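You operate a simulated robot arm through the tools that you are given. There is no shell and no other tool. Be economical: measure what you need, move in short steps, check, and stop when the job is done.

You are at the controls of a simulated two-armed robot. One attempt, no reset.

JOB
Put the 16 lead from the top of the grey table on the right rubber pad and the 10 lead on the shelf under the long teal bench. Pick up the grey plug with one hand, pass it to the other hand and put it on the top of the red plate. The order is free. Set down upright: grey plug.

It is judged by the outcome, as a careful person would: the job done as asked, and still so three seconds after it is handed in. It fails if anything else is knocked over, pushed out of place, dropped, spilled or broken.

ROBOT AND FRAMES
Two 6-joint arms with fingered hands on one trunk, on a base that drives. Base frame: it is fixed to the floor where the robot stands at the start and does not move with it; the origin is under the middle of the robot, x ahead of it, y to its left, z up; the surface under the hand at the start is at about z = 800. Readings come in mm, degrees, newtons and seconds.
The left shoulder is at the start at [50, 170, 880], the right one opposite. With the tool pointing down near the work surface each hand reaches from about 500 to 780 mm from the robot's upright axis, wherever it stands, measured 20 degrees to its own side. Places, roughly: grey plug [1250, -8750, 250]; right rubber pad (24x24 cm) [300, 2480, 800]; shelf under the long teal bench [-900, 800, 200]; top of the red plate (15x13 cm) [1220, -7940, 800]. Payload 3.5 kg a hand.
The tool frame of a hand sits at the grasp point between the pads (the TCP): z along the fingers, y along the line on which they close. The tips reach 26 mm beyond it. The gripper opens to 132 mm. The gripper's body begins 73 mm behind the TCP. The gripper is a hand of 3 fingers: y runs from the thumb to the fingers, the wrist lies at [0, 0, -234] in the tool frame, and closing takes about 1.5 s.
Orientation is that of the tool frame in the base frame, as [roll, pitch, yaw] about the fixed x, y, z axes, in that order (R = Rz(yaw) Ry(pitch) Rx(roll)). With the fingers straight down and closing along the base's y, the tool's x points along the base's -x, its y along +y and its z along -z.

CONTROLS
- The arms move only by the tool nudge_tool. It takes "left_series", "right_series" or both (then of equal length, played together; a hand with none holds still); each is one flat list of numbers, 6 for each row, row after row: the shift along the tool's x, y, z in units of 150 mm (1.0 is 150 mm), then the turn, a rotation vector about the tool's x, y, z in units of 90 degrees (1.0 is 90 degrees). In form: [x, y, z, ax, ay, az, x, y, z, ax, ay, az, ...]. A call has 1 to 20 rows; each row is the pose to reach, as a shift and turn from the pose commanded when the call began, along the tool's axes at that moment. "left_jaw" and "right_jaw" are, for a hand that has rows, the closure, from 0 (fully open) to 1 (shut), set as the call begins (left out, the last holds). A call with a number of a shift or a turn outside -1 to 1 is refused whole. Each row takes 0.2 s and may step no farther than 50 mm and 8.6 degrees from the row before; otherwise, or with a gripper value out of range, the whole call is refused. A pose out of reach is approached as far as the arm can. The call stops where the force on the tool passes 40 N (or 10 N more than at its start, if that is more) or the arm is blocked; 0.2 s more then pass. The fingers move at their own pace (about 153 mm/s each) and stop on an object; they squeeze with about 23 N. The grip force told is the motor's: it shows also when the fingers shut on nothing. Time passes only in rows, and 0.2 s behind the last, so rows that repeat a pose let the fingers close. It gives the time, the measured TCP pose, the force on the tool (base axes), the opening and the grip force at its end, in the units of the frame above (readings bear some noise), with the torque about the TCP (base axes, N m) and any sound that the robot's microphone picked up.
- Cameras (640 x 400 px; columns grow to the right, rows downward): "scene" is now at [36.7, 37.1, 1479]; the picture's right is [0.41, -0.91, 0.00], its down [-0.60, -0.27, -0.76] and it looks along [0.69, 0.31, -0.65] (base axes); focal length 259 px, centre (320, 200). "left" rides on the left gripper at [-62, 3, -92] in its tool frame; the picture's right is [-0.05, -1.00, 0.00], its down [0.83, -0.04, -0.56] and it looks along [0.55, -0.03, 0.83] (tool axes); focal length 230 px, centre (320, 200). "right" rides on the right gripper at [62, 3, -92] in its tool frame; the picture's right is [-0.05, 1.00, 0.00], its down [-0.83, -0.04, -0.56] and it looks along [-0.55, -0.03, 0.83] (tool axes); focal length 230 px, centre (320, 200). There is no depth. A picture from a camera that has moved, and an enlarged one, comes with that camera's place and axes in the base frame and with its lens.
- grab_frame(camera): a new picture of that camera. No time passes.
- move_column(by): slides the trunk up (or, below 0, down) by that many mm; the arms and the scene camera ride with it, the base frame stays. It gives what a move gives, with no picture.
- roll_base(legs): drives the robot by 1 to 6 legs, each [ahead, left, turn to the left] in mm, mm and degrees, along the robot's own axes; the way and the turn of a leg run together, so that a leg with both is an arc; at most 1500 mm and 180 degrees a leg. The arms and the cameras ride along, it lands a little off, and it stops where it bumps. It gives what a move gives.
- finger_targets(finger1, finger2, thumb_bend, hand): sets how far each is bent, from 0 (flat) to 1 (curled in); at 0.3 the hand is open as for a grip, at 0.7 the pads meet at the TCP. One left out holds its place. A second passes; each finger stops where it meets its share of the squeeze, and holds until it gets a number again. A gripper value or a shape takes the hand back. It gives what a move gives, with no picture; readings hold the bend of each and the force on the fingers (four entries, about 0 where the hand has none), thumb and palm.
- hand_shape(shape, hand): the hand has 3 fingers and takes this shape, open, in about a second: jaw (thumb against the fingers, like two jaws); tri (thumb and two fingers); tip (a fingertip pinch); poke (one finger out to press); point (the index stretched); flat (the hand flat); cup (the hand cupped); fist (a fist). The gripper value then closes the fingers along that shape, each until it touches; the sizes above hold for jaw. It gives what a move gives, with no picture.
- turn_head(pan, tilt): turns the head with the scene camera to pan (to the left, within 86 degrees either way) and tilt (down, from -29 to 69), counted from straight ahead of the robot. It gives what a move gives.
- zoom(camera, box): a new picture of the part [left, top, right, bottom] of that camera's present view, enlarged. No time passes.
- finish_job(): hands the job in; it is judged then, once.

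Go step by step. Nothing tells you exact positions but the pictures and the camera data: compare them with the known pose of the tool, close in by small moves and look again before you grip or let go. The budget is 165 turns and 130 pictures, counting those below and the enlarged ones. Unless the task says otherwise, let go and move clear before handing in, and close with one line.

The tools are called after "Request:" as name(argument=value, ...) on one line, values as JSON. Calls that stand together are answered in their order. nudge_tool: Moves the arms, as the interface text tells. Its arguments: {"type":"object","properties":{"left_series":{"type":"array"},"left_jaw":{"type":"number"},"right_series":{"type":"array"},"right_jaw":{"type":"number"}},"required":[]} The other tools are called the same way: move_column (by) slides the trunk up or down; hand_shape (shape, hand) gives the hand a shape; finger_targets (finger1, finger2, thumb_bend, hand) moves the fingers one by one; roll_base (legs) drives the base; turn_head (pan, tilt) turns the head that bears the scene camera; grab_frame (camera) takes a picture; zoom (camera, box) takes an enlarged picture of a part of a camera's view; finish_job () hands the job in.

At the start:

```text
t: 0.0
left_tool_pos: [465.9, 481.1, 1011.3]
left_ee_rot: [-179.9, 0.0, -180.0]
left_ft_force: [0.3, 0.9, -0.5]
left_torque: [0.02, -0.03, -0.02]
left_grip_width: 131.9
left_grasp_force: 0.1
left_shape: jaw
left_bend: [0.3, 0.3, 0.3]
left_finger forces: [0.1, 0.0, 0.0, 0.1, 0.0, 0.0]
right_tool_pos: [634.6, 71.6, 988.8]
right_ee_rot: [-179.9, -0.1, -179.9]
right_ft_force: [0.1, -0.3, 0.0]
right_torque: [-0.02, 0.02, -0.01]
right_grip_width: 131.9
right_grasp_force: 0.0
right_shape: jaw
right_bend: [0.3, 0.3, 0.3]
right_finger forces: [0.0, 0.1, 0.1, 0.0, 0.1, 0.0]
trunk travel left (down, up): [-495.0, 215.0]
robot x, y, heading: [1.5, 2.0, 0.0]
head pan, tilt: [24.3, 40.9]
```

scene: 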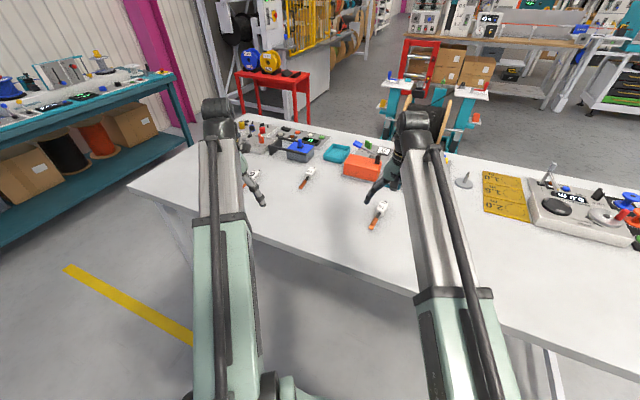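
right: 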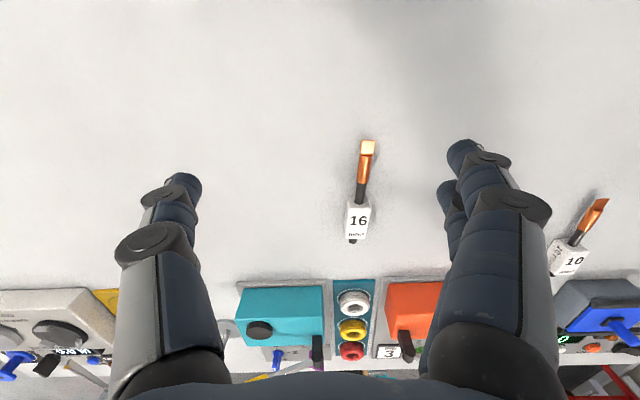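
left: 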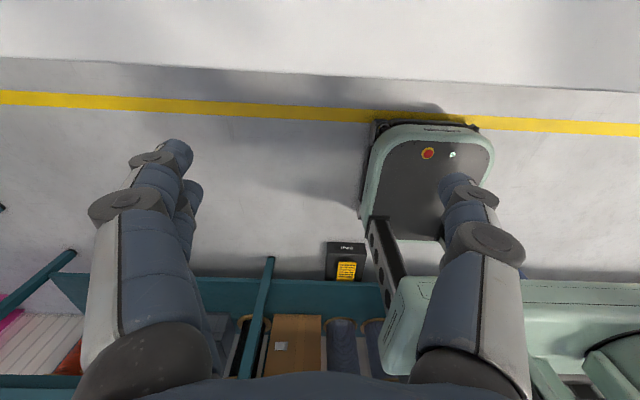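

The 16 and 10 leads lie on the table ahead of me, with the 16 at about [790, 120, 805]. I'll take a closer look before I move.

Request:
zoom(camera="right", box=[300, 120, 640, 300])

Request:
zoom(camera="scene", box=[220, 100, 500, 260])

Request:
turn_head(pan=80, tilt=25)

Request:
grab_frame(camera="scene")

```text
1.88 times, centred on (470, 210) of right
camera zoom: at [573.6, 75.5, 1080.7], right [0.05, 1.0, 0.0], down [0.83, -0.04, 0.56], along [0.55, -0.03, -0.83], focal length 433 px, centre (38, 181)
```

zoom: 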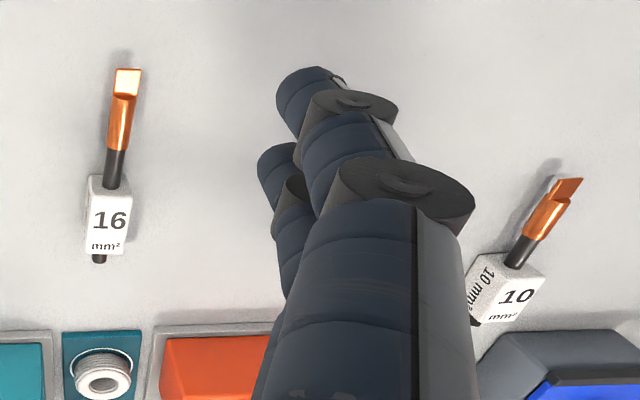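

```text
2.29 times, centred on (360, 180) of scene
camera zoom: at [36.7, 37.1, 1479.0], right [0.41, -0.91, 0.0], down [-0.6, -0.27, -0.76], along [0.69, 0.31, -0.65], focal length 592 px, centre (229, 246)
```

zoom: 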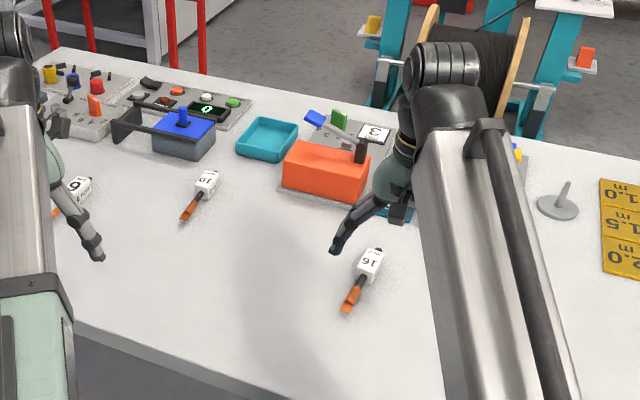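

```text
t: 1.2
left_tool_pos: [465.9, 481.5, 1011.5]
left_ee_rot: [-179.9, 0.0, 180.0]
left_ft_force: [0.3, 0.0, -0.4]
left_torque: [0.02, -0.02, 0.01]
left_grip_width: 132.1
left_grasp_force: 0.0
left_shape: jaw
left_bend: [0.3, 0.3, 0.3]
left_finger forces: [0.0, 0.0, 0.1, 0.0, 0.0, 0.0]
right_tool_pos: [634.7, 72.0, 987.8]
right_ee_rot: [180.0, 0.0, 179.9]
right_ft_force: [0.6, -0.1, -0.1]
right_torque: [0.02, 0.01, -0.01]
right_grip_width: 132.2
right_grasp_force: 0.1
right_shape: jaw
right_bend: [0.3, 0.3, 0.3]
right_finger forces: [0.0, 0.0, 0.0, 0.0, 0.0, 0.0]
trunk travel left (down, up): [-495.0, 215.0]
robot x, y, heading: [-1.0, -0.9, 0.3]
head pan, tilt: [80.0, 25.0]
```

```text
124 pictures are left
camera scene: at [-24.2, 93.1, 1503.5], right [0.98, -0.17, 0.0], down [-0.07, -0.42, -0.91], along [0.16, 0.89, -0.42], focal length 259 px, centre (320, 200)
```

scene: 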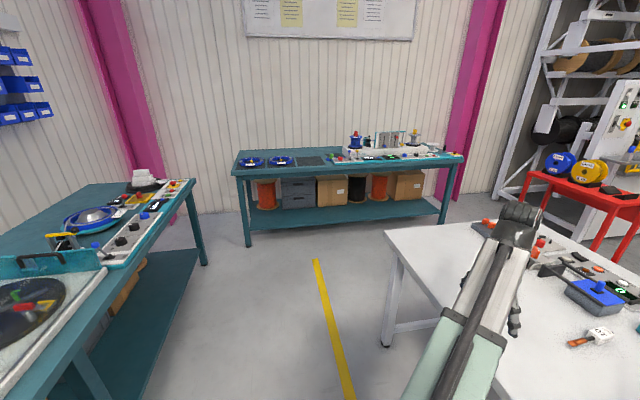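

Request:
zoom(camera="scene", box=[225, 120, 475, 250])

Request:
zoom(camera="scene", box=[0, 150, 240, 400])

```text
2.56 times, centred on (350, 185) of scene
camera zoom: at [-24.2, 93.1, 1503.5], right [0.98, -0.17, 0.0], down [-0.07, -0.42, -0.91], along [0.16, 0.89, -0.42], focal length 662 px, centre (243, 238)
```

zoom: 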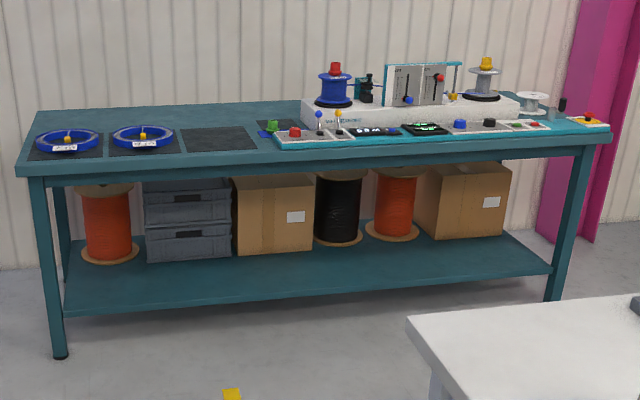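

```text
1.60 times, centred on (120, 275) of scene
camera zoom: at [-24.2, 93.1, 1503.5], right [0.98, -0.17, 0.0], down [-0.07, -0.42, -0.91], along [0.16, 0.89, -0.42], focal length 414 px, centre (640, 80)
```

zoom: 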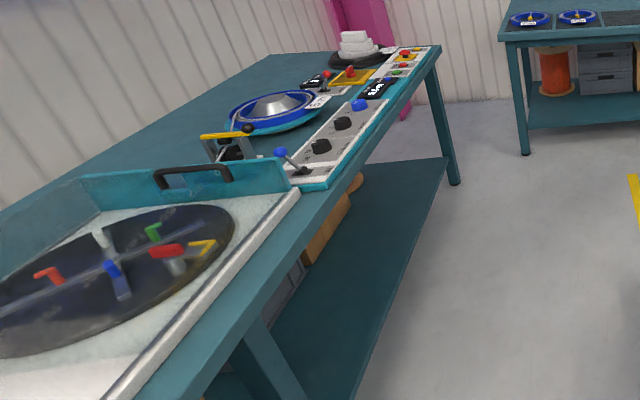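

The right rubber pad is the empty third one, at about [315, 2477]. By triangulation the 16 block is at [795, 121] and the 10 block at [888, 472]. I'll move the base so each hand can reach one of them.

Request:
roll_base(legs=[[0, 297, 0], [165, 0, 0]])

Request:
turn_head(pan=0, tilt=45)

Request:
grab_frame(camera="scene")

Request:
grab_frame(camera="right")

```text
t: 4.4
left_tool_pos: [631.2, 788.0, 1010.5]
left_ee_rot: [-179.9, 0.0, 179.9]
left_ft_force: [0.2, 0.0, -0.5]
left_torque: [0.01, 0.01, 0.0]
left_grip_width: 132.0
left_grasp_force: 0.1
left_shape: jaw
left_bend: [0.3, 0.3, 0.3]
left_finger forces: [0.1, 0.0, 0.0, 0.0, 0.0, 0.0]
right_tool_pos: [800.4, 379.4, 987.0]
right_ee_rot: [-180.0, 0.0, -180.0]
right_ft_force: [-1.1, 0.5, 0.3]
right_torque: [0.03, 0.0, -0.01]
right_grip_width: 131.9
right_grasp_force: 0.0
right_shape: jaw
right_bend: [0.3, 0.3, 0.3]
right_finger forces: [0.1, 0.0, 0.1, 0.0, 0.0, 0.0]
trunk travel left (down, up): [-495.0, 215.0]
robot x, y, heading: [161.9, 306.6, -0.1]
head pan, tilt: [80.0, 25.0]
```

```text
t: 5.9
left_tool_pos: [630.3, 788.3, 1011.9]
left_ee_rot: [180.0, 0.0, -180.0]
left_ft_force: [-0.2, 0.7, 0.3]
left_torque: [-0.02, -0.03, -0.01]
left_grip_width: 132.0
left_grasp_force: 0.1
left_shape: jaw
left_bend: [0.3, 0.3, 0.3]
left_finger forces: [0.0, 0.0, 0.1, 0.1, 0.0, 0.0]
right_tool_pos: [798.3, 379.2, 988.8]
right_ee_rot: [-179.9, -0.1, 179.9]
right_ft_force: [0.2, 1.1, -0.1]
right_torque: [0.01, 0.02, -0.01]
right_grip_width: 131.9
right_grasp_force: 0.2
right_shape: jaw
right_bend: [0.3, 0.3, 0.3]
right_finger forces: [0.1, 0.0, 0.1, 0.0, 0.0, 0.0]
trunk travel left (down, up): [-495.0, 215.0]
robot x, y, heading: [163.7, 309.1, -0.2]
head pan, tilt: [0.0, 45.0]
```

```text
121 pictures are left
camera scene: at [204.9, 309.1, 1473.0], right [0.0, -1.0, 0.0], down [-0.71, 0.0, -0.71], along [0.71, 0.0, -0.71], focal length 259 px, centre (320, 200)
```

scene: 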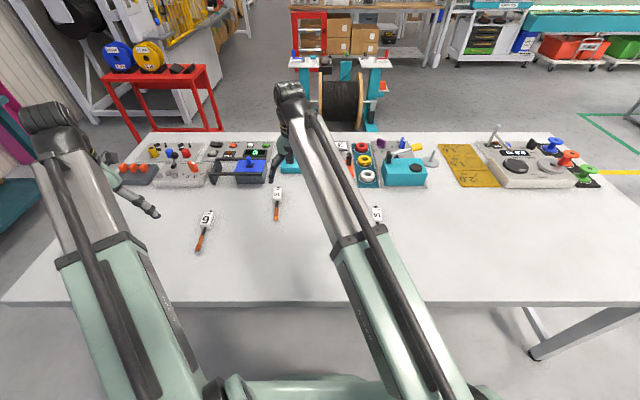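

```text
120 pictures are left
camera right: at [737.5, 382.6, 1080.7], right [0.05, 1.0, 0.0], down [0.83, -0.04, 0.56], along [0.55, -0.03, -0.83], focal length 230 px, centre (320, 200)
```

right: 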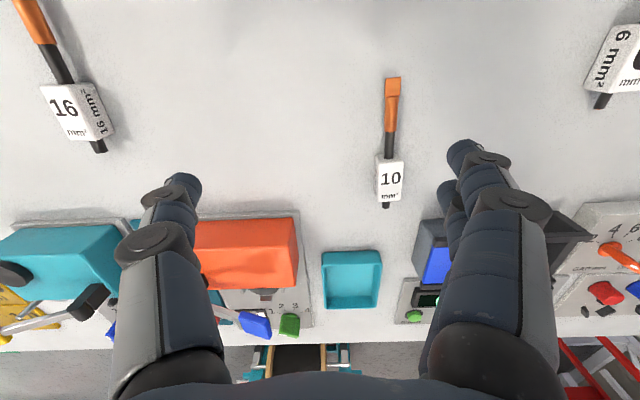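

Request:
nudge_tool(left_series=[-0.2, -0.2, 0, 0, 0, 0, -0.4, -0.4, 0, 0, 0, 0, -0.6, -0.6, 0, 0, 0, 0, -0.8, -0.8, 0, 0, 0, 0, -1, -1, 0, 0, 0, 0], right_series=[0, -0.2, 0, 0, 0, 0, 0, -0.4, 0, 0, 0, 0, 0, -0.6, 0, 0, 0, 0, 0, -0.8, 0, 0, 0, 0, 0, -1, 0, 0, 0, 0])

Request:
nudge_tool(left_series=[-0.14, -0.2, 0, 0, 0, 0, -0.28, -0.4, 0, 0, 0, 0, -0.42, -0.6, 0, 0, 0, 0, -0.55, -0.8, 0, 0, 0, 0, -0.69, -1, 0, 0, 0, 0], right_series=[0.01, -0.15, 0, 0, 0, 0, 0.02, -0.3, 0, 0, 0, 0, 0.03, -0.45, 0, 0, 0, 0, 0.04, -0.6, 0, 0, 0, 0, 0.05, -0.75, 0, 0, 0, 0])

Request:
nudge_tool(left_series=[0, -0.08, 0.2, 0, 0, 0, 0, -0.17, 0.4, 0, 0, 0], right_series=[0, 0, 0.2, 0, 0, 0, 0, 0, 0.35, 0, 0, 0])

Request:
grab_frame(camera="right")

Request:
grab_frame(camera="left")

Request:
grab_frame(camera="scene")

```text
t: 7.1
left_tool_pos: [780.2, 636.0, 1014.1]
left_ee_rot: [180.0, 0.0, -179.9]
left_ft_force: [-0.3, 0.7, 0.6]
left_torque: [0.01, 0.01, -0.02]
left_grip_width: 131.7
left_grasp_force: 0.1
left_shape: jaw
left_bend: [0.3, 0.3, 0.3]
left_finger forces: [0.1, 0.1, 0.0, 0.0, 0.0, 0.1]
right_tool_pos: [799.1, 228.6, 987.5]
right_ee_rot: [180.0, 0.0, -180.0]
right_ft_force: [0.3, -0.5, 1.4]
right_torque: [-0.01, 0.0, -0.01]
right_grip_width: 131.7
right_grasp_force: 0.0
right_shape: jaw
right_bend: [0.3, 0.3, 0.3]
right_finger forces: [0.1, 0.0, 0.1, 0.0, 0.0, 0.0]
trunk travel left (down, up): [-495.0, 215.0]
robot x, y, heading: [165.0, 309.5, 0.2]
head pan, tilt: [0.0, 45.0]
```

```text
t: 8.3
left_tool_pos: [870.4, 486.1, 1005.6]
left_ee_rot: [180.0, 0.2, -179.8]
left_ft_force: [-1.0, -0.2, 0.5]
left_torque: [0.02, 0.01, 0.01]
left_grip_width: 132.0
left_grasp_force: 0.0
left_shape: jaw
left_bend: [0.3, 0.3, 0.3]
left_finger forces: [0.0, 0.0, 0.1, 0.1, 0.1, 0.0]
left hand out of reach, approached as far as the arm can: row 5
right_tool_pos: [791.4, 116.9, 990.1]
right_ee_rot: [-180.0, 0.1, -179.9]
right_ft_force: [0.8, -0.1, 0.1]
right_torque: [0.04, 0.03, 0.0]
right_grip_width: 132.0
right_grasp_force: 0.0
right_shape: jaw
right_bend: [0.3, 0.3, 0.3]
right_finger forces: [0.1, 0.0, 0.0, 0.1, 0.0, 0.0]
trunk travel left (down, up): [-495.0, 215.0]
robot x, y, heading: [161.6, 305.8, 0.2]
head pan, tilt: [0.0, 45.0]
```

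```text
t: 8.9
left_tool_pos: [869.4, 461.3, 945.9]
left_ee_rot: [180.0, 0.0, 180.0]
left_ft_force: [0.0, 0.8, -0.1]
left_torque: [-0.01, 0.01, -0.01]
left_grip_width: 131.8
left_grasp_force: 0.1
left_shape: jaw
left_bend: [0.3, 0.3, 0.3]
left_finger forces: [0.0, 0.0, 0.1, 0.0, 0.0, 0.1]
right_tool_pos: [790.2, 115.8, 934.9]
right_ee_rot: [180.0, 0.1, -179.9]
right_ft_force: [-0.1, -0.2, 0.5]
right_torque: [0.02, 0.0, -0.01]
right_grip_width: 131.8
right_grasp_force: 0.1
right_shape: jaw
right_bend: [0.3, 0.3, 0.3]
right_finger forces: [0.0, 0.0, 0.0, 0.0, 0.0, 0.1]
trunk travel left (down, up): [-495.0, 215.0]
robot x, y, heading: [166.0, 306.1, -0.4]
head pan, tilt: [0.0, 45.0]
```

```text
119 pictures are left
camera right: at [729.7, 120.0, 1027.7], right [0.05, 1.0, 0.0], down [0.83, -0.04, 0.56], along [0.55, -0.03, -0.83], focal length 230 px, centre (320, 200)
```

right: 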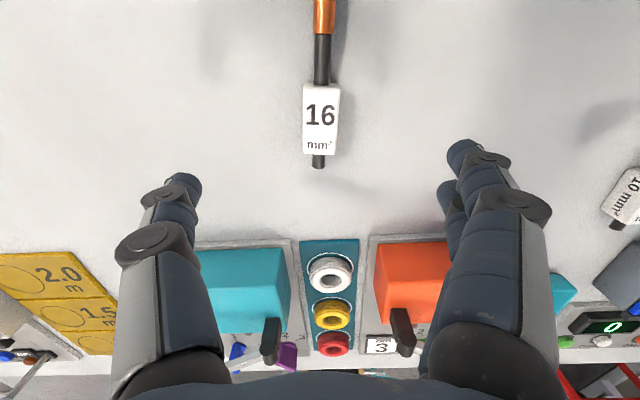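

```text
118 pictures are left
camera left: at [931.1, 464.0, 1038.1], right [0.05, -1.0, 0.0], down [-0.83, -0.04, 0.56], along [-0.55, -0.03, -0.83], focal length 230 px, centre (320, 200)
```

left: 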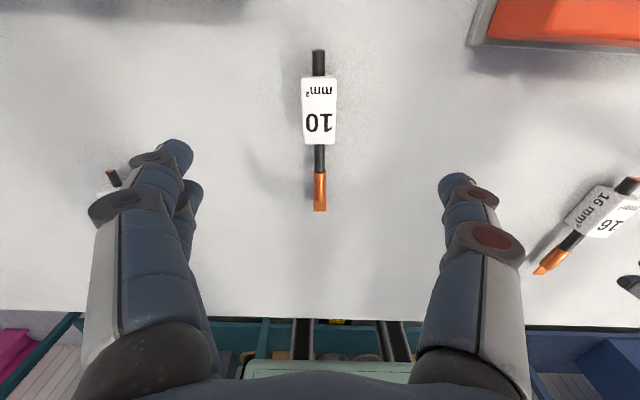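

```text
117 pictures are left
camera scene: at [205.1, 308.9, 1473.0], right [0.0, -1.0, 0.0], down [-0.71, 0.0, -0.71], along [0.71, 0.0, -0.71], focal length 259 px, centre (320, 200)
```

scene: 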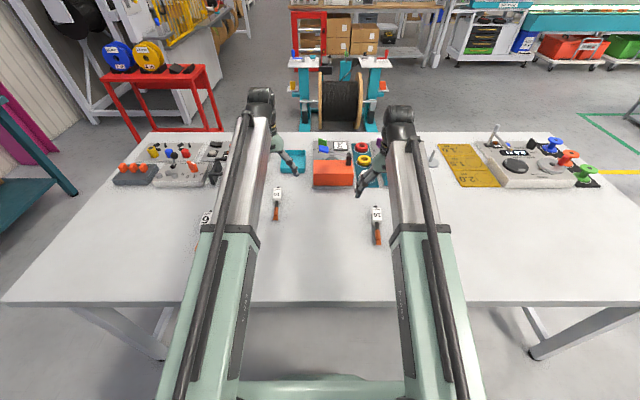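

Both hands are above their blocks. I'll lower them and check before gripping.

Request:
nudge_tool(left_series=[-0.03, 0, 0.25, 0, 0, 0, -0.06, 0, 0.5, 0, 0, 0, -0.087, 0.003, 0.7, 0, 0, 0, -0.087, 0.003, 0.77, 0, 0, 0], right_series=[0.01, 0.01, 0.25, 0, 0, 0, 0.03, 0.013, 0.5, 0, 0, 0, 0.033, 0.013, 0.62, 0, 0, 0, 0.033, 0.013, 0.7, 0, 0, 0])

Request:
grab_frame(camera="right")

Request:
grab_frame(camera="left")

```text
t: 9.9
left_tool_pos: [884.1, 462.3, 831.6]
left_ee_rot: [179.9, 0.0, -180.0]
left_ft_force: [0.6, 0.1, -0.8]
left_torque: [-0.02, 0.01, 0.03]
left_grip_width: 132.0
left_grasp_force: 0.0
left_shape: jaw
left_bend: [0.3, 0.3, 0.3]
left_finger forces: [0.1, 0.1, 0.0, 0.0, 0.0, 0.0]
right_tool_pos: [786.5, 119.5, 831.3]
right_ee_rot: [180.0, -0.1, 180.0]
right_ft_force: [-0.2, 0.0, 0.0]
right_torque: [0.01, 0.0, -0.01]
right_grip_width: 132.0
right_grasp_force: 0.0
right_shape: jaw
right_bend: [0.3, 0.3, 0.3]
right_finger forces: [0.1, 0.0, 0.1, 0.1, 0.1, 0.0]
trunk travel left (down, up): [-495.0, 215.0]
robot x, y, heading: [165.1, 308.7, 0.2]
head pan, tilt: [0.0, 45.0]
```

```text
116 pictures are left
camera right: at [725.0, 122.5, 923.8], right [0.05, 1.0, 0.0], down [0.83, -0.04, 0.56], along [0.55, -0.03, -0.83], focal length 230 px, centre (320, 200)
```

right: 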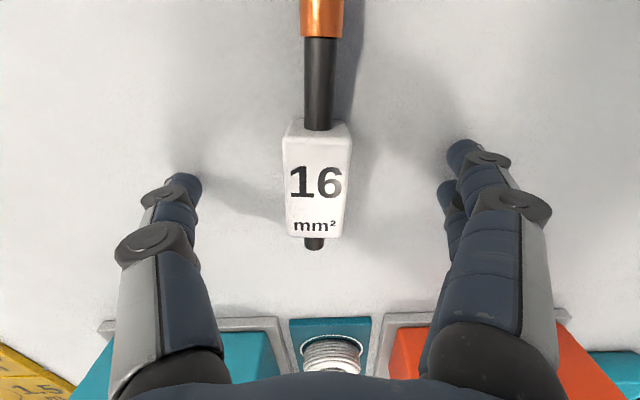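

```text
115 pictures are left
camera left: at [944.1, 466.1, 923.2], right [0.05, -1.0, 0.0], down [-0.83, -0.04, 0.55], along [-0.55, -0.03, -0.83], focal length 230 px, centre (320, 200)
```

left: 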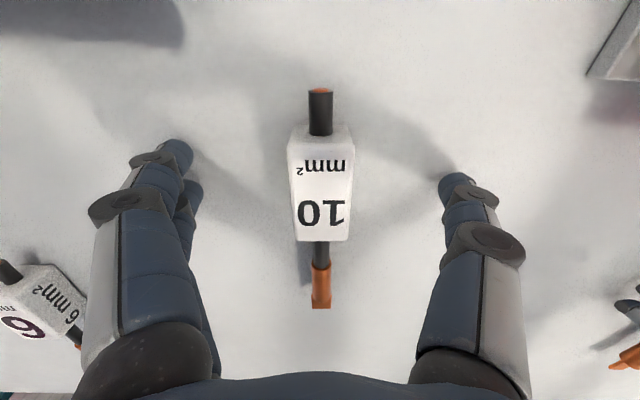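

Request:
nudge_tool(left_series=[0, 0, 0, 0, 0, 0, 0, 0, 0, 0, 0, 0, 0, 0, 0, 0, 0, 0, 0, 0, 0, 0, 0, 0, 0, 0, 0, 0, 0, 0, 0, 0, 0, 0, 0, 0, 0, 0, 0, 0, 0, 0, 0, 0, 0, 0, 0, 0], right_series=[0, 0, 0, 0, 0, 0, 0, 0, 0, 0, 0, 0, 0, 0, 0, 0, 0, 0, 0, 0, 0, 0, 0, 0, 0, 0, 0, 0, 0, 0, 0, 0, 0, 0, 0, 0, 0, 0, 0, 0, 0, 0, 0, 0, 0, 0, 0, 0], left_jaw=1, right_jaw=1)

Request:
nudge_tool(left_series=[0, 0, -0.2, 0, 0, 0, 0, 0, -0.5, 0, 0, 0, 0, 0, -0.8, 0, 0, 0], right_series=[0, 0, -0.2, 0, 0, 0, 0, 0, -0.5, 0, 0, 0, 0, 0, -0.8, 0, 0, 0])

Request:
grab_frame(camera="right")

Request:
grab_frame(camera="left")

```text
t: 11.7
left_tool_pos: [884.0, 463.2, 831.8]
left_ee_rot: [-179.9, 0.0, 180.0]
left_ft_force: [-1.1, -1.1, -0.2]
left_torque: [0.03, -0.02, 0.02]
left_grip_width: 24.6
left_grasp_force: 22.7
left_shape: jaw
left_bend: [0.73, 0.73, 0.7]
left_finger forces: [10.2, 10.3, 0.1, 0.0, 20.6, 0.0]
right_tool_pos: [787.3, 119.1, 831.0]
right_ee_rot: [180.0, 0.0, -180.0]
right_ft_force: [0.3, 0.1, 0.3]
right_torque: [-0.01, -0.01, -0.03]
right_grip_width: 24.7
right_grasp_force: 22.9
right_shape: jaw
right_bend: [0.73, 0.73, 0.7]
right_finger forces: [10.3, 10.2, 0.0, 0.0, 20.4, 0.0]
trunk travel left (down, up): [-495.0, 215.0]
robot x, y, heading: [163.4, 309.1, 0.1]
head pan, tilt: [0.0, 45.0]
```

```text
t: 12.5
left_tool_pos: [882.3, 465.3, 951.7]
left_ee_rot: [179.9, 0.1, 179.9]
left_ft_force: [-0.6, -0.3, -2.0]
left_torque: [0.01, 0.01, 0.0]
left_grip_width: 24.4
left_grasp_force: 22.9
left_shape: jaw
left_bend: [0.73, 0.73, 0.7]
left_finger forces: [10.2, 10.4, 0.0, 0.1, 20.5, 0.1]
right_tool_pos: [784.2, 117.0, 951.6]
right_ee_rot: [-180.0, 0.0, -179.9]
right_ft_force: [-0.3, -0.5, -2.5]
right_torque: [0.04, -0.03, -0.02]
right_grip_width: 24.7
right_grasp_force: 22.8
right_shape: jaw
right_bend: [0.73, 0.73, 0.7]
right_finger forces: [10.1, 10.3, 0.0, 0.1, 20.4, 0.0]
trunk travel left (down, up): [-495.0, 215.0]
robot x, y, heading: [165.5, 306.8, -0.0]
head pan, tilt: [0.0, 45.0]
```

```text
114 pictures are left
camera right: at [724.5, 120.8, 1045.1], right [0.05, 1.0, 0.0], down [0.83, -0.04, 0.55], along [0.55, -0.03, -0.83], focal length 230 px, centre (320, 200)
```

right: 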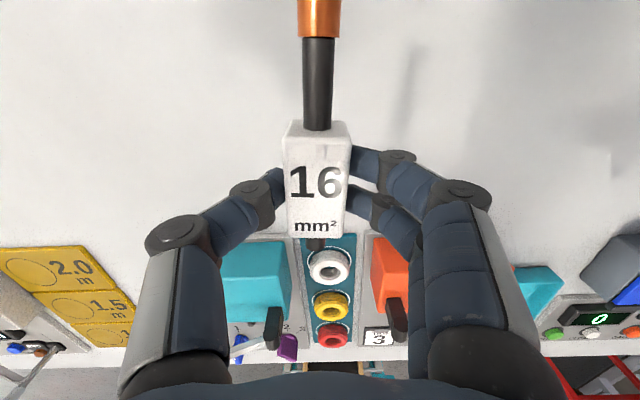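

```text
113 pictures are left
camera left: at [943.4, 467.9, 1043.5], right [0.05, -1.0, 0.0], down [-0.83, -0.04, 0.56], along [-0.55, -0.03, -0.83], focal length 230 px, centre (320, 200)
```

left: 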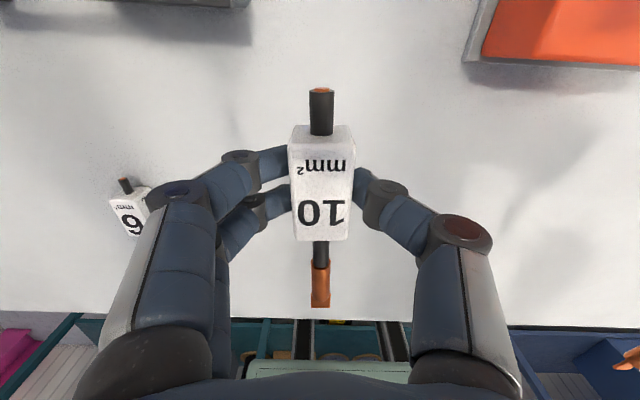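

Both leads are held. Next I'll drive to the bench with the rubber pads and stop short to check.

Request:
move_column(by=100)

Request:
roll_base(legs=[[-185, 0, 0], [0, 1193, 0], [0, 0, 90], [0, -113, 0]])

Request:
grab_frame(camera="scene")

```text
t: 13.8
left_tool_pos: [882.9, 465.0, 1050.8]
left_ee_rot: [180.0, 0.0, -180.0]
left_ft_force: [-0.1, 0.8, -3.4]
left_torque: [0.0, -0.01, 0.0]
left_grip_width: 24.7
left_grasp_force: 22.7
left_shape: jaw
left_bend: [0.73, 0.73, 0.7]
left_finger forces: [10.2, 10.2, 0.0, 0.1, 20.5, 0.1]
right_tool_pos: [786.8, 117.9, 1051.9]
right_ee_rot: [180.0, 0.0, 180.0]
right_ft_force: [0.0, -0.4, -2.7]
right_torque: [0.0, -0.01, 0.01]
right_grip_width: 24.7
right_grasp_force: 22.9
right_shape: jaw
right_bend: [0.73, 0.73, 0.7]
right_finger forces: [10.2, 10.4, 0.1, 0.0, 20.4, 0.0]
trunk travel left (down, up): [-595.0, 115.0]
robot x, y, heading: [163.5, 306.8, -0.3]
head pan, tilt: [0.0, 45.0]
```

```text
t: 25.4
left_tool_pos: [-40.3, 2196.9, 1052.0]
left_ee_rot: [179.9, 0.1, -91.8]
left_ft_force: [1.1, -0.2, -2.3]
left_torque: [-0.01, 0.0, 0.0]
left_grip_width: 24.5
left_grasp_force: 23.0
left_shape: jaw
left_bend: [0.73, 0.73, 0.7]
left_finger forces: [10.2, 10.2, 0.0, 0.0, 20.7, 0.0]
right_tool_pos: [303.9, 2089.7, 1052.2]
right_ee_rot: [180.0, 0.0, -91.8]
right_ft_force: [1.1, -0.2, -2.6]
right_torque: [0.01, 0.0, 0.0]
right_grip_width: 24.5
right_grasp_force: 23.4
right_shape: jaw
right_bend: [0.73, 0.73, 0.7]
right_finger forces: [10.3, 10.3, 0.0, 0.0, 20.6, 0.0]
trunk travel left (down, up): [-595.0, 115.0]
robot x, y, heading: [93.5, 1475.2, 88.3]
head pan, tilt: [0.0, 45.0]
```

```text
112 pictures are left
camera scene: at [97.2, 1518.5, 1572.9], right [1.0, -0.03, 0.0], down [-0.02, -0.71, -0.71], along [0.02, 0.71, -0.71], focal length 259 px, centre (320, 200)
```

scene: 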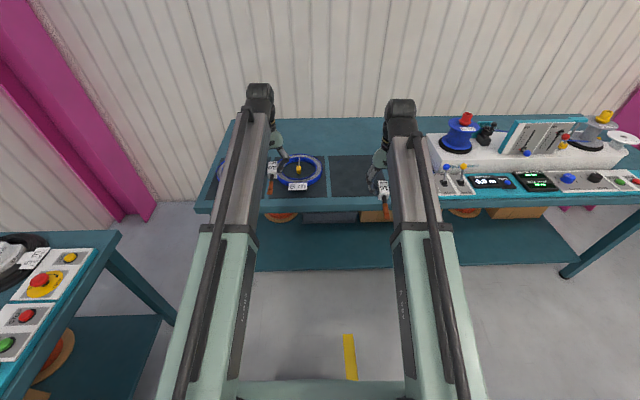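

Request:
roll_base(legs=[[0, 0, 1.7], [300, 0, 0]])

Request:
grab_frame(camera="right")

Request:
grab_frame(camera="scene")

```text
t: 27.8
left_tool_pos: [-66.6, 2487.7, 1050.7]
left_ee_rot: [-180.0, -0.1, -89.8]
left_ft_force: [-0.6, 0.3, -2.9]
left_torque: [-0.01, 0.02, 0.01]
left_grip_width: 24.3
left_grasp_force: 22.7
left_shape: jaw
left_bend: [0.73, 0.73, 0.7]
left_finger forces: [10.4, 10.3, 0.0, 0.0, 20.6, 0.0]
right_tool_pos: [280.8, 2393.6, 1051.5]
right_ee_rot: [180.0, -0.1, -89.8]
right_ft_force: [-0.4, 0.6, -2.8]
right_torque: [0.0, -0.01, 0.01]
right_grip_width: 24.6
right_grasp_force: 23.0
right_shape: jaw
right_bend: [0.73, 0.73, 0.7]
right_finger forces: [10.3, 10.4, 0.0, 0.0, 20.6, 0.0]
trunk travel left (down, up): [-595.0, 115.0]
robot x, y, heading: [94.2, 1764.7, 90.1]
head pan, tilt: [0.0, 45.0]
```

```text
111 pictures are left
camera right: at [278.2, 2331.8, 1144.2], right [-1.0, 0.05, 0.0], down [0.04, 0.83, 0.55], along [0.03, 0.55, -0.83], focal length 230 px, centre (320, 200)
```

right: 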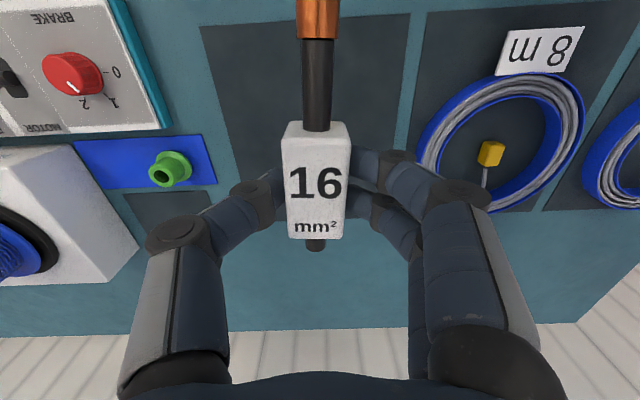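

```text
110 pictures are left
camera scene: at [93.1, 1814.4, 1572.9], right [1.0, 0.0, 0.0], down [0.0, -0.71, -0.71], along [0.0, 0.71, -0.71], focal length 259 px, centre (320, 200)
```

scene: 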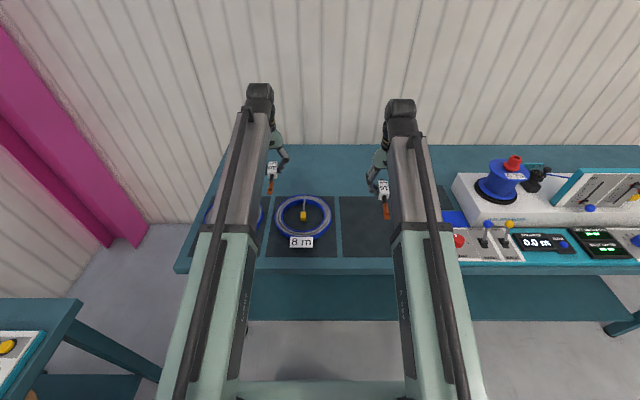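

The pad spans about x 172–422 and y 2305–2600. I'll edge forward, line up the block at about [298, 2495] so the lead lies centred, and come down.

Request:
roll_base(legs=[[60, 0, 0]])

Request:
nudge_tool(right_series=[-0.1, -0.05, 0.15, 0, 0, 0, -0.2, -0.1, 0.45, 0, 0, 0, -0.27, -0.113, 0.75, 0, 0, 0, -0.27, -0.113, 1, 0, 0, 0])

Request:
grab_frame(camera="right")

```text
t: 28.8
left_tool_pos: [-67.4, 2547.8, 1049.7]
left_ee_rot: [-180.0, 0.0, -89.8]
left_ft_force: [0.1, 1.4, -2.5]
left_torque: [-0.04, -0.03, 0.0]
left_grip_width: 24.6
left_grasp_force: 23.2
left_shape: jaw
left_bend: [0.73, 0.73, 0.7]
left_finger forces: [10.3, 10.4, 0.0, 0.0, 20.6, 0.1]
right_tool_pos: [280.8, 2452.8, 1050.9]
right_ee_rot: [180.0, -0.1, -89.7]
right_ft_force: [-0.7, -0.1, -3.1]
right_torque: [0.0, -0.02, -0.01]
right_grip_width: 24.7
right_grasp_force: 23.0
right_shape: jaw
right_bend: [0.73, 0.73, 0.7]
right_finger forces: [10.2, 10.4, 0.0, 0.0, 20.6, 0.0]
trunk travel left (down, up): [-595.0, 115.0]
robot x, y, heading: [91.4, 1826.9, 90.3]
head pan, tilt: [0.0, 45.0]
```

```text
t: 29.8
left_tool_pos: [-67.5, 2546.2, 1051.5]
left_ee_rot: [-180.0, 0.1, -89.9]
left_ft_force: [-0.3, -0.1, -1.6]
left_torque: [0.0, 0.02, -0.02]
left_grip_width: 24.7
left_grasp_force: 22.9
left_shape: jaw
left_bend: [0.73, 0.73, 0.7]
left_finger forces: [10.3, 10.4, 0.1, 0.0, 20.6, 0.0]
right_tool_pos: [298.3, 2490.6, 902.0]
right_ee_rot: [-180.0, 0.1, -89.8]
right_ft_force: [-0.1, 0.2, -2.5]
right_torque: [0.0, 0.01, 0.0]
right_grip_width: 24.6
right_grasp_force: 22.4
right_shape: jaw
right_bend: [0.73, 0.73, 0.7]
right_finger forces: [10.2, 10.4, 0.0, 0.0, 20.6, 0.0]
trunk travel left (down, up): [-595.0, 115.0]
robot x, y, heading: [95.0, 1827.2, 90.4]
head pan, tilt: [0.0, 45.0]
```

```text
109 pictures are left
camera right: at [294.9, 2430.1, 993.8], right [-1.0, 0.05, 0.0], down [0.04, 0.83, 0.55], along [0.03, 0.55, -0.83], focal length 230 px, centre (320, 200)
```

right: 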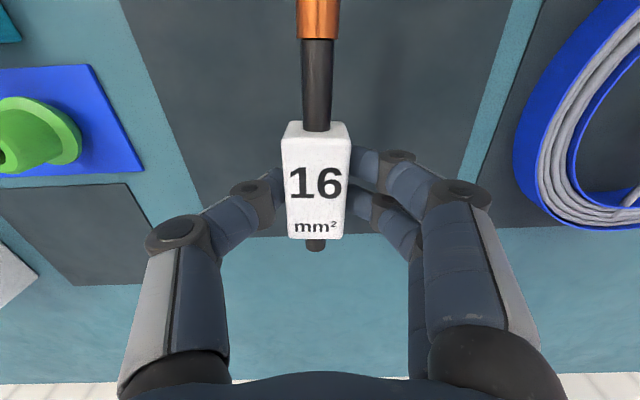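

Request:
nudge_tool(right_series=[0, 0, 0.2, 0, 0, 0, 0, 0, 0.36, 0, 0, 0, 0, 0, 0.41, 0, 0, 0, 0, 0, 0.43, 0, 0, 0])

Request:
zoom(camera="right", box=[220, 0, 440, 260])

```text
t: 30.8
left_tool_pos: [-67.5, 2546.3, 1051.3]
left_ee_rot: [-180.0, 0.0, -89.9]
left_ft_force: [-0.5, 0.0, -3.0]
left_torque: [0.03, -0.01, 0.03]
left_grip_width: 24.7
left_grasp_force: 22.7
left_shape: jaw
left_bend: [0.73, 0.73, 0.7]
left_finger forces: [10.3, 10.4, 0.0, 0.0, 20.5, 0.1]
right_tool_pos: [298.5, 2493.1, 836.6]
right_ee_rot: [180.0, 0.1, -89.8]
right_ft_force: [-0.1, 0.0, -3.0]
right_torque: [-0.01, 0.01, 0.02]
right_grip_width: 24.4
right_grasp_force: 24.0
right_shape: jaw
right_bend: [0.73, 0.73, 0.7]
right_finger forces: [10.2, 10.4, 0.0, 0.0, 20.6, 0.0]
trunk travel left (down, up): [-595.0, 115.0]
robot x, y, heading: [89.7, 1829.9, 90.3]
head pan, tilt: [0.0, 45.0]
```

```text
1.54 times, centred on (330, 130) of right
camera zoom: at [295.2, 2430.2, 929.8], right [-1.0, 0.05, 0.0], down [0.04, 0.83, 0.56], along [0.03, 0.55, -0.83], focal length 354 px, centre (305, 308)
```

zoom: 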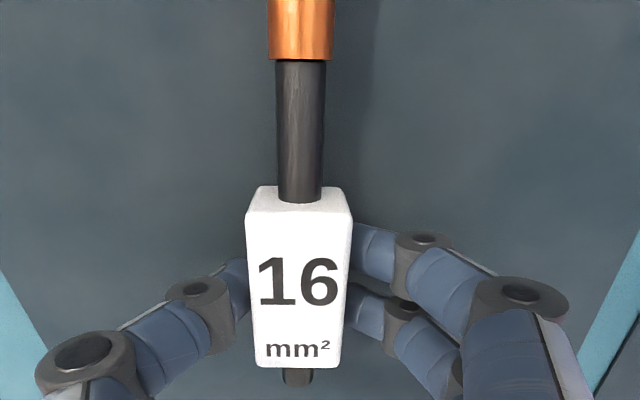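

Nearly down. I'll inch lower until it makes contact.

Request:
nudge_tool(right_series=[0, 0, 0.01, 0, 0, 0, 0, 0, 0.02, 0, 0, 0])

Request:
nudge_tool(right_series=[0, 0, 0.008, 0, 0, 0, 0, 0, 0.016, 0, 0, 0])

```text
t: 31.4
left_tool_pos: [-66.7, 2546.9, 1051.1]
left_ee_rot: [180.0, -0.1, -89.8]
left_ft_force: [0.3, -0.6, -2.9]
left_torque: [0.03, -0.02, -0.04]
left_grip_width: 24.9
left_grasp_force: 23.0
left_shape: jaw
left_bend: [0.73, 0.73, 0.7]
left_finger forces: [10.3, 10.4, 0.0, 0.0, 20.6, 0.0]
right_tool_pos: [297.4, 2491.0, 833.2]
right_ee_rot: [180.0, -0.1, -89.8]
right_ft_force: [0.7, -0.1, -2.4]
right_torque: [0.01, 0.02, -0.01]
right_grip_width: 24.4
right_grasp_force: 22.8
right_shape: jaw
right_bend: [0.73, 0.73, 0.7]
right_finger forces: [10.2, 10.4, 0.0, 0.0, 20.6, 0.0]
trunk travel left (down, up): [-595.0, 115.0]
robot x, y, heading: [91.3, 1828.2, 90.6]
head pan, tilt: [0.0, 45.0]
```

```text
t: 32.0
left_tool_pos: [-67.2, 2546.1, 1050.6]
left_ee_rot: [180.0, 0.1, -89.9]
left_ft_force: [0.9, 0.1, -2.2]
left_torque: [0.0, 0.0, 0.0]
left_grip_width: 24.3
left_grasp_force: 23.3
left_shape: jaw
left_bend: [0.73, 0.73, 0.7]
left_finger forces: [10.4, 10.4, 0.0, 0.1, 20.6, 0.0]
right_tool_pos: [298.6, 2491.7, 832.3]
right_ee_rot: [180.0, -0.1, -89.7]
right_ft_force: [0.1, 0.4, 1.7]
right_torque: [-0.03, 0.02, 0.0]
right_grip_width: 24.2
right_grasp_force: 23.5
right_shape: jaw
right_bend: [0.73, 0.73, 0.7]
right_finger forces: [10.7, 10.7, 0.1, 0.0, 20.8, 0.0]
trunk travel left (down, up): [-595.0, 115.0]
robot x, y, heading: [92.9, 1827.9, 90.4]
head pan, tilt: [0.0, 45.0]
```

Contact. I'll release and rise.

Request:
nudge_tool(right_series=[0, 0, 0, 0, 0, 0, 0, 0, 0, 0, 0, 0, 0, 0, 0, 0, 0, 0, 0, 0, 0, 0, 0, 0, 0, 0, 0, 0, 0, 0, 0, 0, -0.1, 0, 0, 0, 0, 0, -0.4, 0, 0, 0, 0, 0, -0.7, 0, 0, 0, 0, 0, -1, 0, 0, 0], right_jaw=0)

Request:
grab_frame(camera="right")

```text
t: 34.0
left_tool_pos: [-67.2, 2545.8, 1053.0]
left_ee_rot: [180.0, 0.0, -89.8]
left_ft_force: [0.5, -1.0, -2.0]
left_torque: [-0.01, 0.04, 0.0]
left_grip_width: 24.6
left_grasp_force: 23.1
left_shape: jaw
left_bend: [0.73, 0.73, 0.7]
left_finger forces: [10.3, 10.4, 0.1, 0.1, 20.6, 0.1]
right_tool_pos: [295.6, 2491.7, 983.5]
right_ee_rot: [-180.0, 0.0, -89.7]
right_ft_force: [-1.1, -0.2, 0.2]
right_torque: [-0.01, -0.02, -0.01]
right_grip_width: 131.8
right_grasp_force: 0.1
right_shape: jaw
right_bend: [0.3, 0.3, 0.3]
right_finger forces: [0.0, 0.1, 0.0, 0.0, 0.0, 0.1]
trunk travel left (down, up): [-595.0, 115.0]
robot x, y, heading: [91.6, 1826.0, 90.3]
head pan, tilt: [0.0, 45.0]
```

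```text
107 pictures are left
camera right: at [292.6, 2430.6, 1075.7], right [-1.0, 0.05, 0.0], down [0.04, 0.83, 0.55], along [0.03, 0.55, -0.83], focal length 230 px, centre (320, 200)
```

right: 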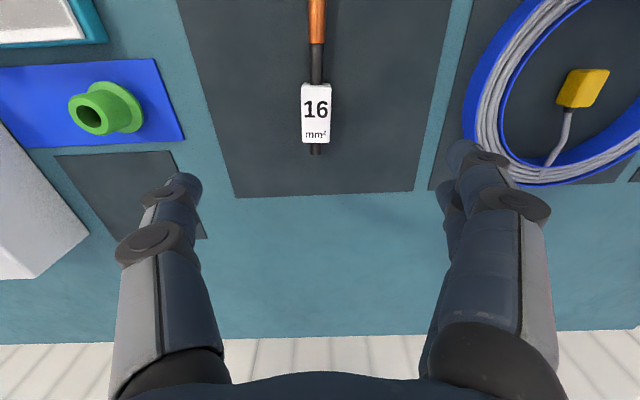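

The 16 lead lies on the right pad. Next is the long teal bench, to find a spot on its shelf.

Request:
roll_base(legs=[[-377, 0, 0], [0, 0, 89.5], [0, 450, 0]])

Request:
turn_head(pan=10, tilt=50)

Request:
grab_frame(camera="scene")

```text
t: 42.6
left_tool_pos: [-622.7, 827.1, 1050.5]
left_ee_rot: [-179.9, 0.0, 0.1]
left_ft_force: [0.2, 0.4, -2.4]
left_torque: [-0.01, 0.02, -0.01]
left_grip_width: 24.6
left_grasp_force: 23.2
left_shape: jaw
left_bend: [0.73, 0.73, 0.7]
left_finger forces: [10.2, 10.3, 0.0, 0.0, 20.4, 0.0]
right_tool_pos: [-568.9, 1189.9, 983.0]
right_ee_rot: [180.0, -0.1, 0.0]
right_ft_force: [0.0, 0.7, -0.1]
right_torque: [0.03, 0.0, 0.0]
right_grip_width: 132.1
right_grasp_force: 0.0
right_shape: jaw
right_bend: [0.3, 0.3, 0.3]
right_finger forces: [0.0, 0.0, 0.0, 0.1, 0.0, 0.1]
trunk travel left (down, up): [-595.0, 115.0]
robot x, y, heading: [95.5, 987.5, -179.8]
head pan, tilt: [0.0, 45.0]
```

```text
t: 43.3
left_tool_pos: [-622.4, 828.1, 1052.4]
left_ee_rot: [180.0, -0.1, 0.1]
left_ft_force: [-0.1, -0.8, -2.4]
left_torque: [0.03, 0.01, -0.01]
left_grip_width: 24.5
left_grasp_force: 23.1
left_shape: jaw
left_bend: [0.73, 0.73, 0.7]
left_finger forces: [10.2, 10.2, 0.1, 0.1, 20.5, 0.0]
right_tool_pos: [-568.0, 1189.4, 981.7]
right_ee_rot: [-179.9, 0.1, 0.0]
right_ft_force: [0.4, -0.5, 0.0]
right_torque: [-0.02, -0.03, -0.01]
right_grip_width: 131.9
right_grasp_force: 0.0
right_shape: jaw
right_bend: [0.3, 0.3, 0.3]
right_finger forces: [0.0, 0.0, 0.0, 0.0, 0.0, 0.1]
trunk travel left (down, up): [-595.0, 115.0]
robot x, y, heading: [95.4, 991.0, -179.9]
head pan, tilt: [10.0, 50.0]
```

```text
106 pictures are left
camera scene: at [59.2, 976.2, 1566.1], right [-0.18, 0.98, 0.0], down [0.75, 0.13, -0.64], along [-0.63, -0.11, -0.77], focal length 259 px, centre (320, 200)
```

scene: 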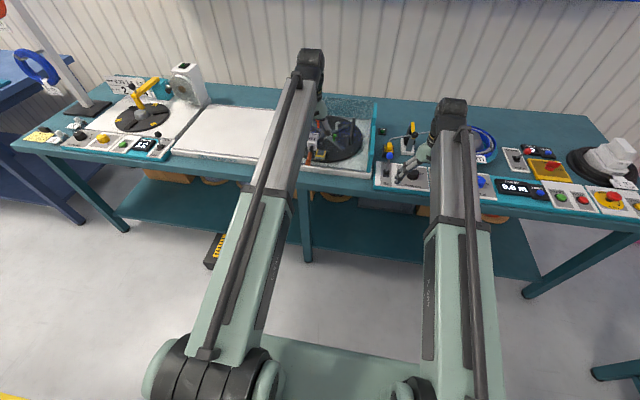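

The shelf sits just inside the bench's front edge, and there is a leg near y = 760. I'll go further along, near y ≈ 1500 where there's room to back off, lower the trunk and look at the shelf.

Request:
roll_base(legs=[[0, -540, 0], [-250, 0, 0]])

Request:
move_column(by=-595)

Request:
turn_head(pan=0, tilt=30)

Request:
grab_frame(camera="scene")

```text
t: 47.9
left_tool_pos: [-368.0, 1363.0, 1052.0]
left_ee_rot: [-179.9, 0.0, 0.2]
left_ft_force: [0.5, 0.1, -2.6]
left_torque: [0.0, 0.04, 0.0]
left_grip_width: 24.4
left_grasp_force: 23.2
left_shape: jaw
left_bend: [0.73, 0.73, 0.7]
left_finger forces: [10.2, 10.3, 0.0, 0.0, 20.6, 0.0]
right_tool_pos: [-314.4, 1726.6, 983.3]
right_ee_rot: [-180.0, 0.0, 0.2]
right_ft_force: [-0.1, 0.0, 0.1]
right_torque: [0.02, 0.0, -0.02]
right_grip_width: 132.0
right_grasp_force: 0.0
right_shape: jaw
right_bend: [0.3, 0.3, 0.3]
right_finger forces: [0.0, 0.0, 0.0, 0.0, 0.0, 0.1]
trunk travel left (down, up): [-595.0, 115.0]
robot x, y, heading: [348.6, 1519.6, -179.7]
head pan, tilt: [10.0, 50.0]
```

```text
refused: -595 is not a number from -400 to 400
```

```text
t: 48.7
left_tool_pos: [-370.3, 1363.8, 1051.6]
left_ee_rot: [-180.0, 0.0, 0.2]
left_ft_force: [0.8, 0.2, -2.2]
left_torque: [-0.02, 0.0, 0.01]
left_grip_width: 24.4
left_grasp_force: 22.6
left_shape: jaw
left_bend: [0.73, 0.73, 0.7]
left_finger forces: [10.2, 10.3, 0.0, 0.0, 20.4, 0.1]
right_tool_pos: [-314.3, 1725.1, 981.7]
right_ee_rot: [-180.0, -0.1, 0.2]
right_ft_force: [0.2, 0.4, -0.1]
right_torque: [0.0, 0.01, 0.01]
right_grip_width: 131.9
right_grasp_force: 0.1
right_shape: jaw
right_bend: [0.3, 0.3, 0.3]
right_finger forces: [0.0, 0.1, 0.0, 0.1, 0.1, 0.1]
trunk travel left (down, up): [-595.0, 115.0]
robot x, y, heading: [347.6, 1520.6, -179.7]
head pan, tilt: [0.0, 30.0]
```

```text
105 pictures are left
camera scene: at [298.4, 1525.1, 1595.5], right [0.0, 1.0, 0.0], down [0.5, 0.0, -0.87], along [-0.87, 0.0, -0.5], focal length 259 px, centre (320, 200)
```

scene: 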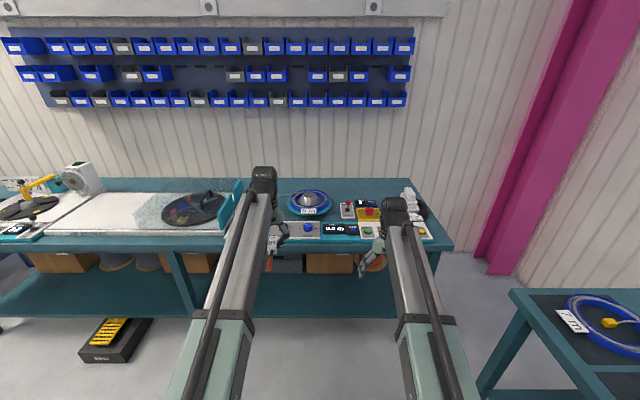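

Request:
move_column(by=-400)

Request:
move_column(by=-190)

Request:
grab_frame(camera="scene")

```text
t: 52.5
left_tool_pos: [-368.6, 1363.5, 651.2]
left_ee_rot: [179.9, 0.1, 0.2]
left_ft_force: [0.6, -0.6, -2.7]
left_torque: [-0.04, -0.01, -0.03]
left_grip_width: 24.6
left_grasp_force: 23.1
left_shape: jaw
left_bend: [0.73, 0.73, 0.7]
left_finger forces: [10.2, 10.3, 0.1, 0.0, 20.6, 0.0]
right_tool_pos: [-314.8, 1725.1, 582.3]
right_ee_rot: [-179.9, 0.0, 0.2]
right_ft_force: [0.2, 0.1, 0.7]
right_torque: [0.03, 0.02, 0.01]
right_grip_width: 131.7
right_grasp_force: 0.0
right_shape: jaw
right_bend: [0.3, 0.3, 0.3]
right_finger forces: [0.0, 0.1, 0.0, 0.0, 0.0, 0.1]
trunk travel left (down, up): [-195.0, 515.0]
robot x, y, heading: [349.8, 1525.1, -179.8]
head pan, tilt: [0.0, 30.0]
```

```text
t: 54.6
left_tool_pos: [-368.6, 1362.2, 460.9]
left_ee_rot: [179.8, 0.0, 0.2]
left_ft_force: [-0.8, -0.2, -1.5]
left_torque: [0.0, -0.01, 0.03]
left_grip_width: 24.3
left_grasp_force: 23.3
left_shape: jaw
left_bend: [0.73, 0.73, 0.7]
left_finger forces: [10.3, 10.2, 0.0, 0.1, 20.4, 0.1]
right_tool_pos: [-314.6, 1725.6, 391.9]
right_ee_rot: [-179.9, 0.0, 0.2]
right_ft_force: [-0.2, -0.5, -0.4]
right_torque: [0.0, 0.03, -0.02]
right_grip_width: 131.9
right_grasp_force: 0.1
right_shape: jaw
right_bend: [0.3, 0.3, 0.3]
right_finger forces: [0.0, 0.0, 0.0, 0.0, 0.0, 0.0]
trunk travel left (down, up): [-5.0, 705.0]
robot x, y, heading: [347.6, 1524.0, -179.8]
head pan, tilt: [0.0, 30.0]
```

```text
104 pictures are left
camera scene: at [298.4, 1525.2, 1005.6], right [0.0, 1.0, 0.0], down [0.5, 0.0, -0.87], along [-0.87, 0.0, -0.5], focal length 259 px, centre (320, 200)
```

scene: 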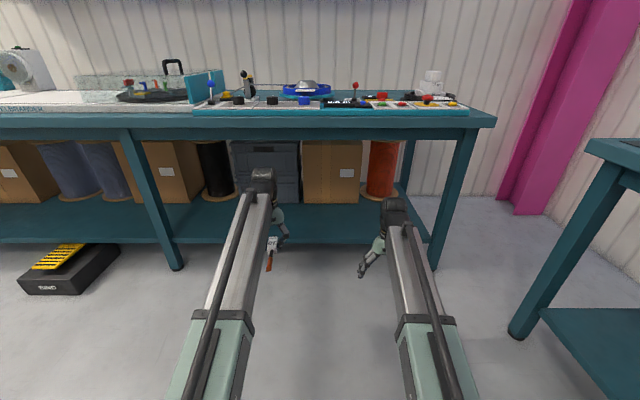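

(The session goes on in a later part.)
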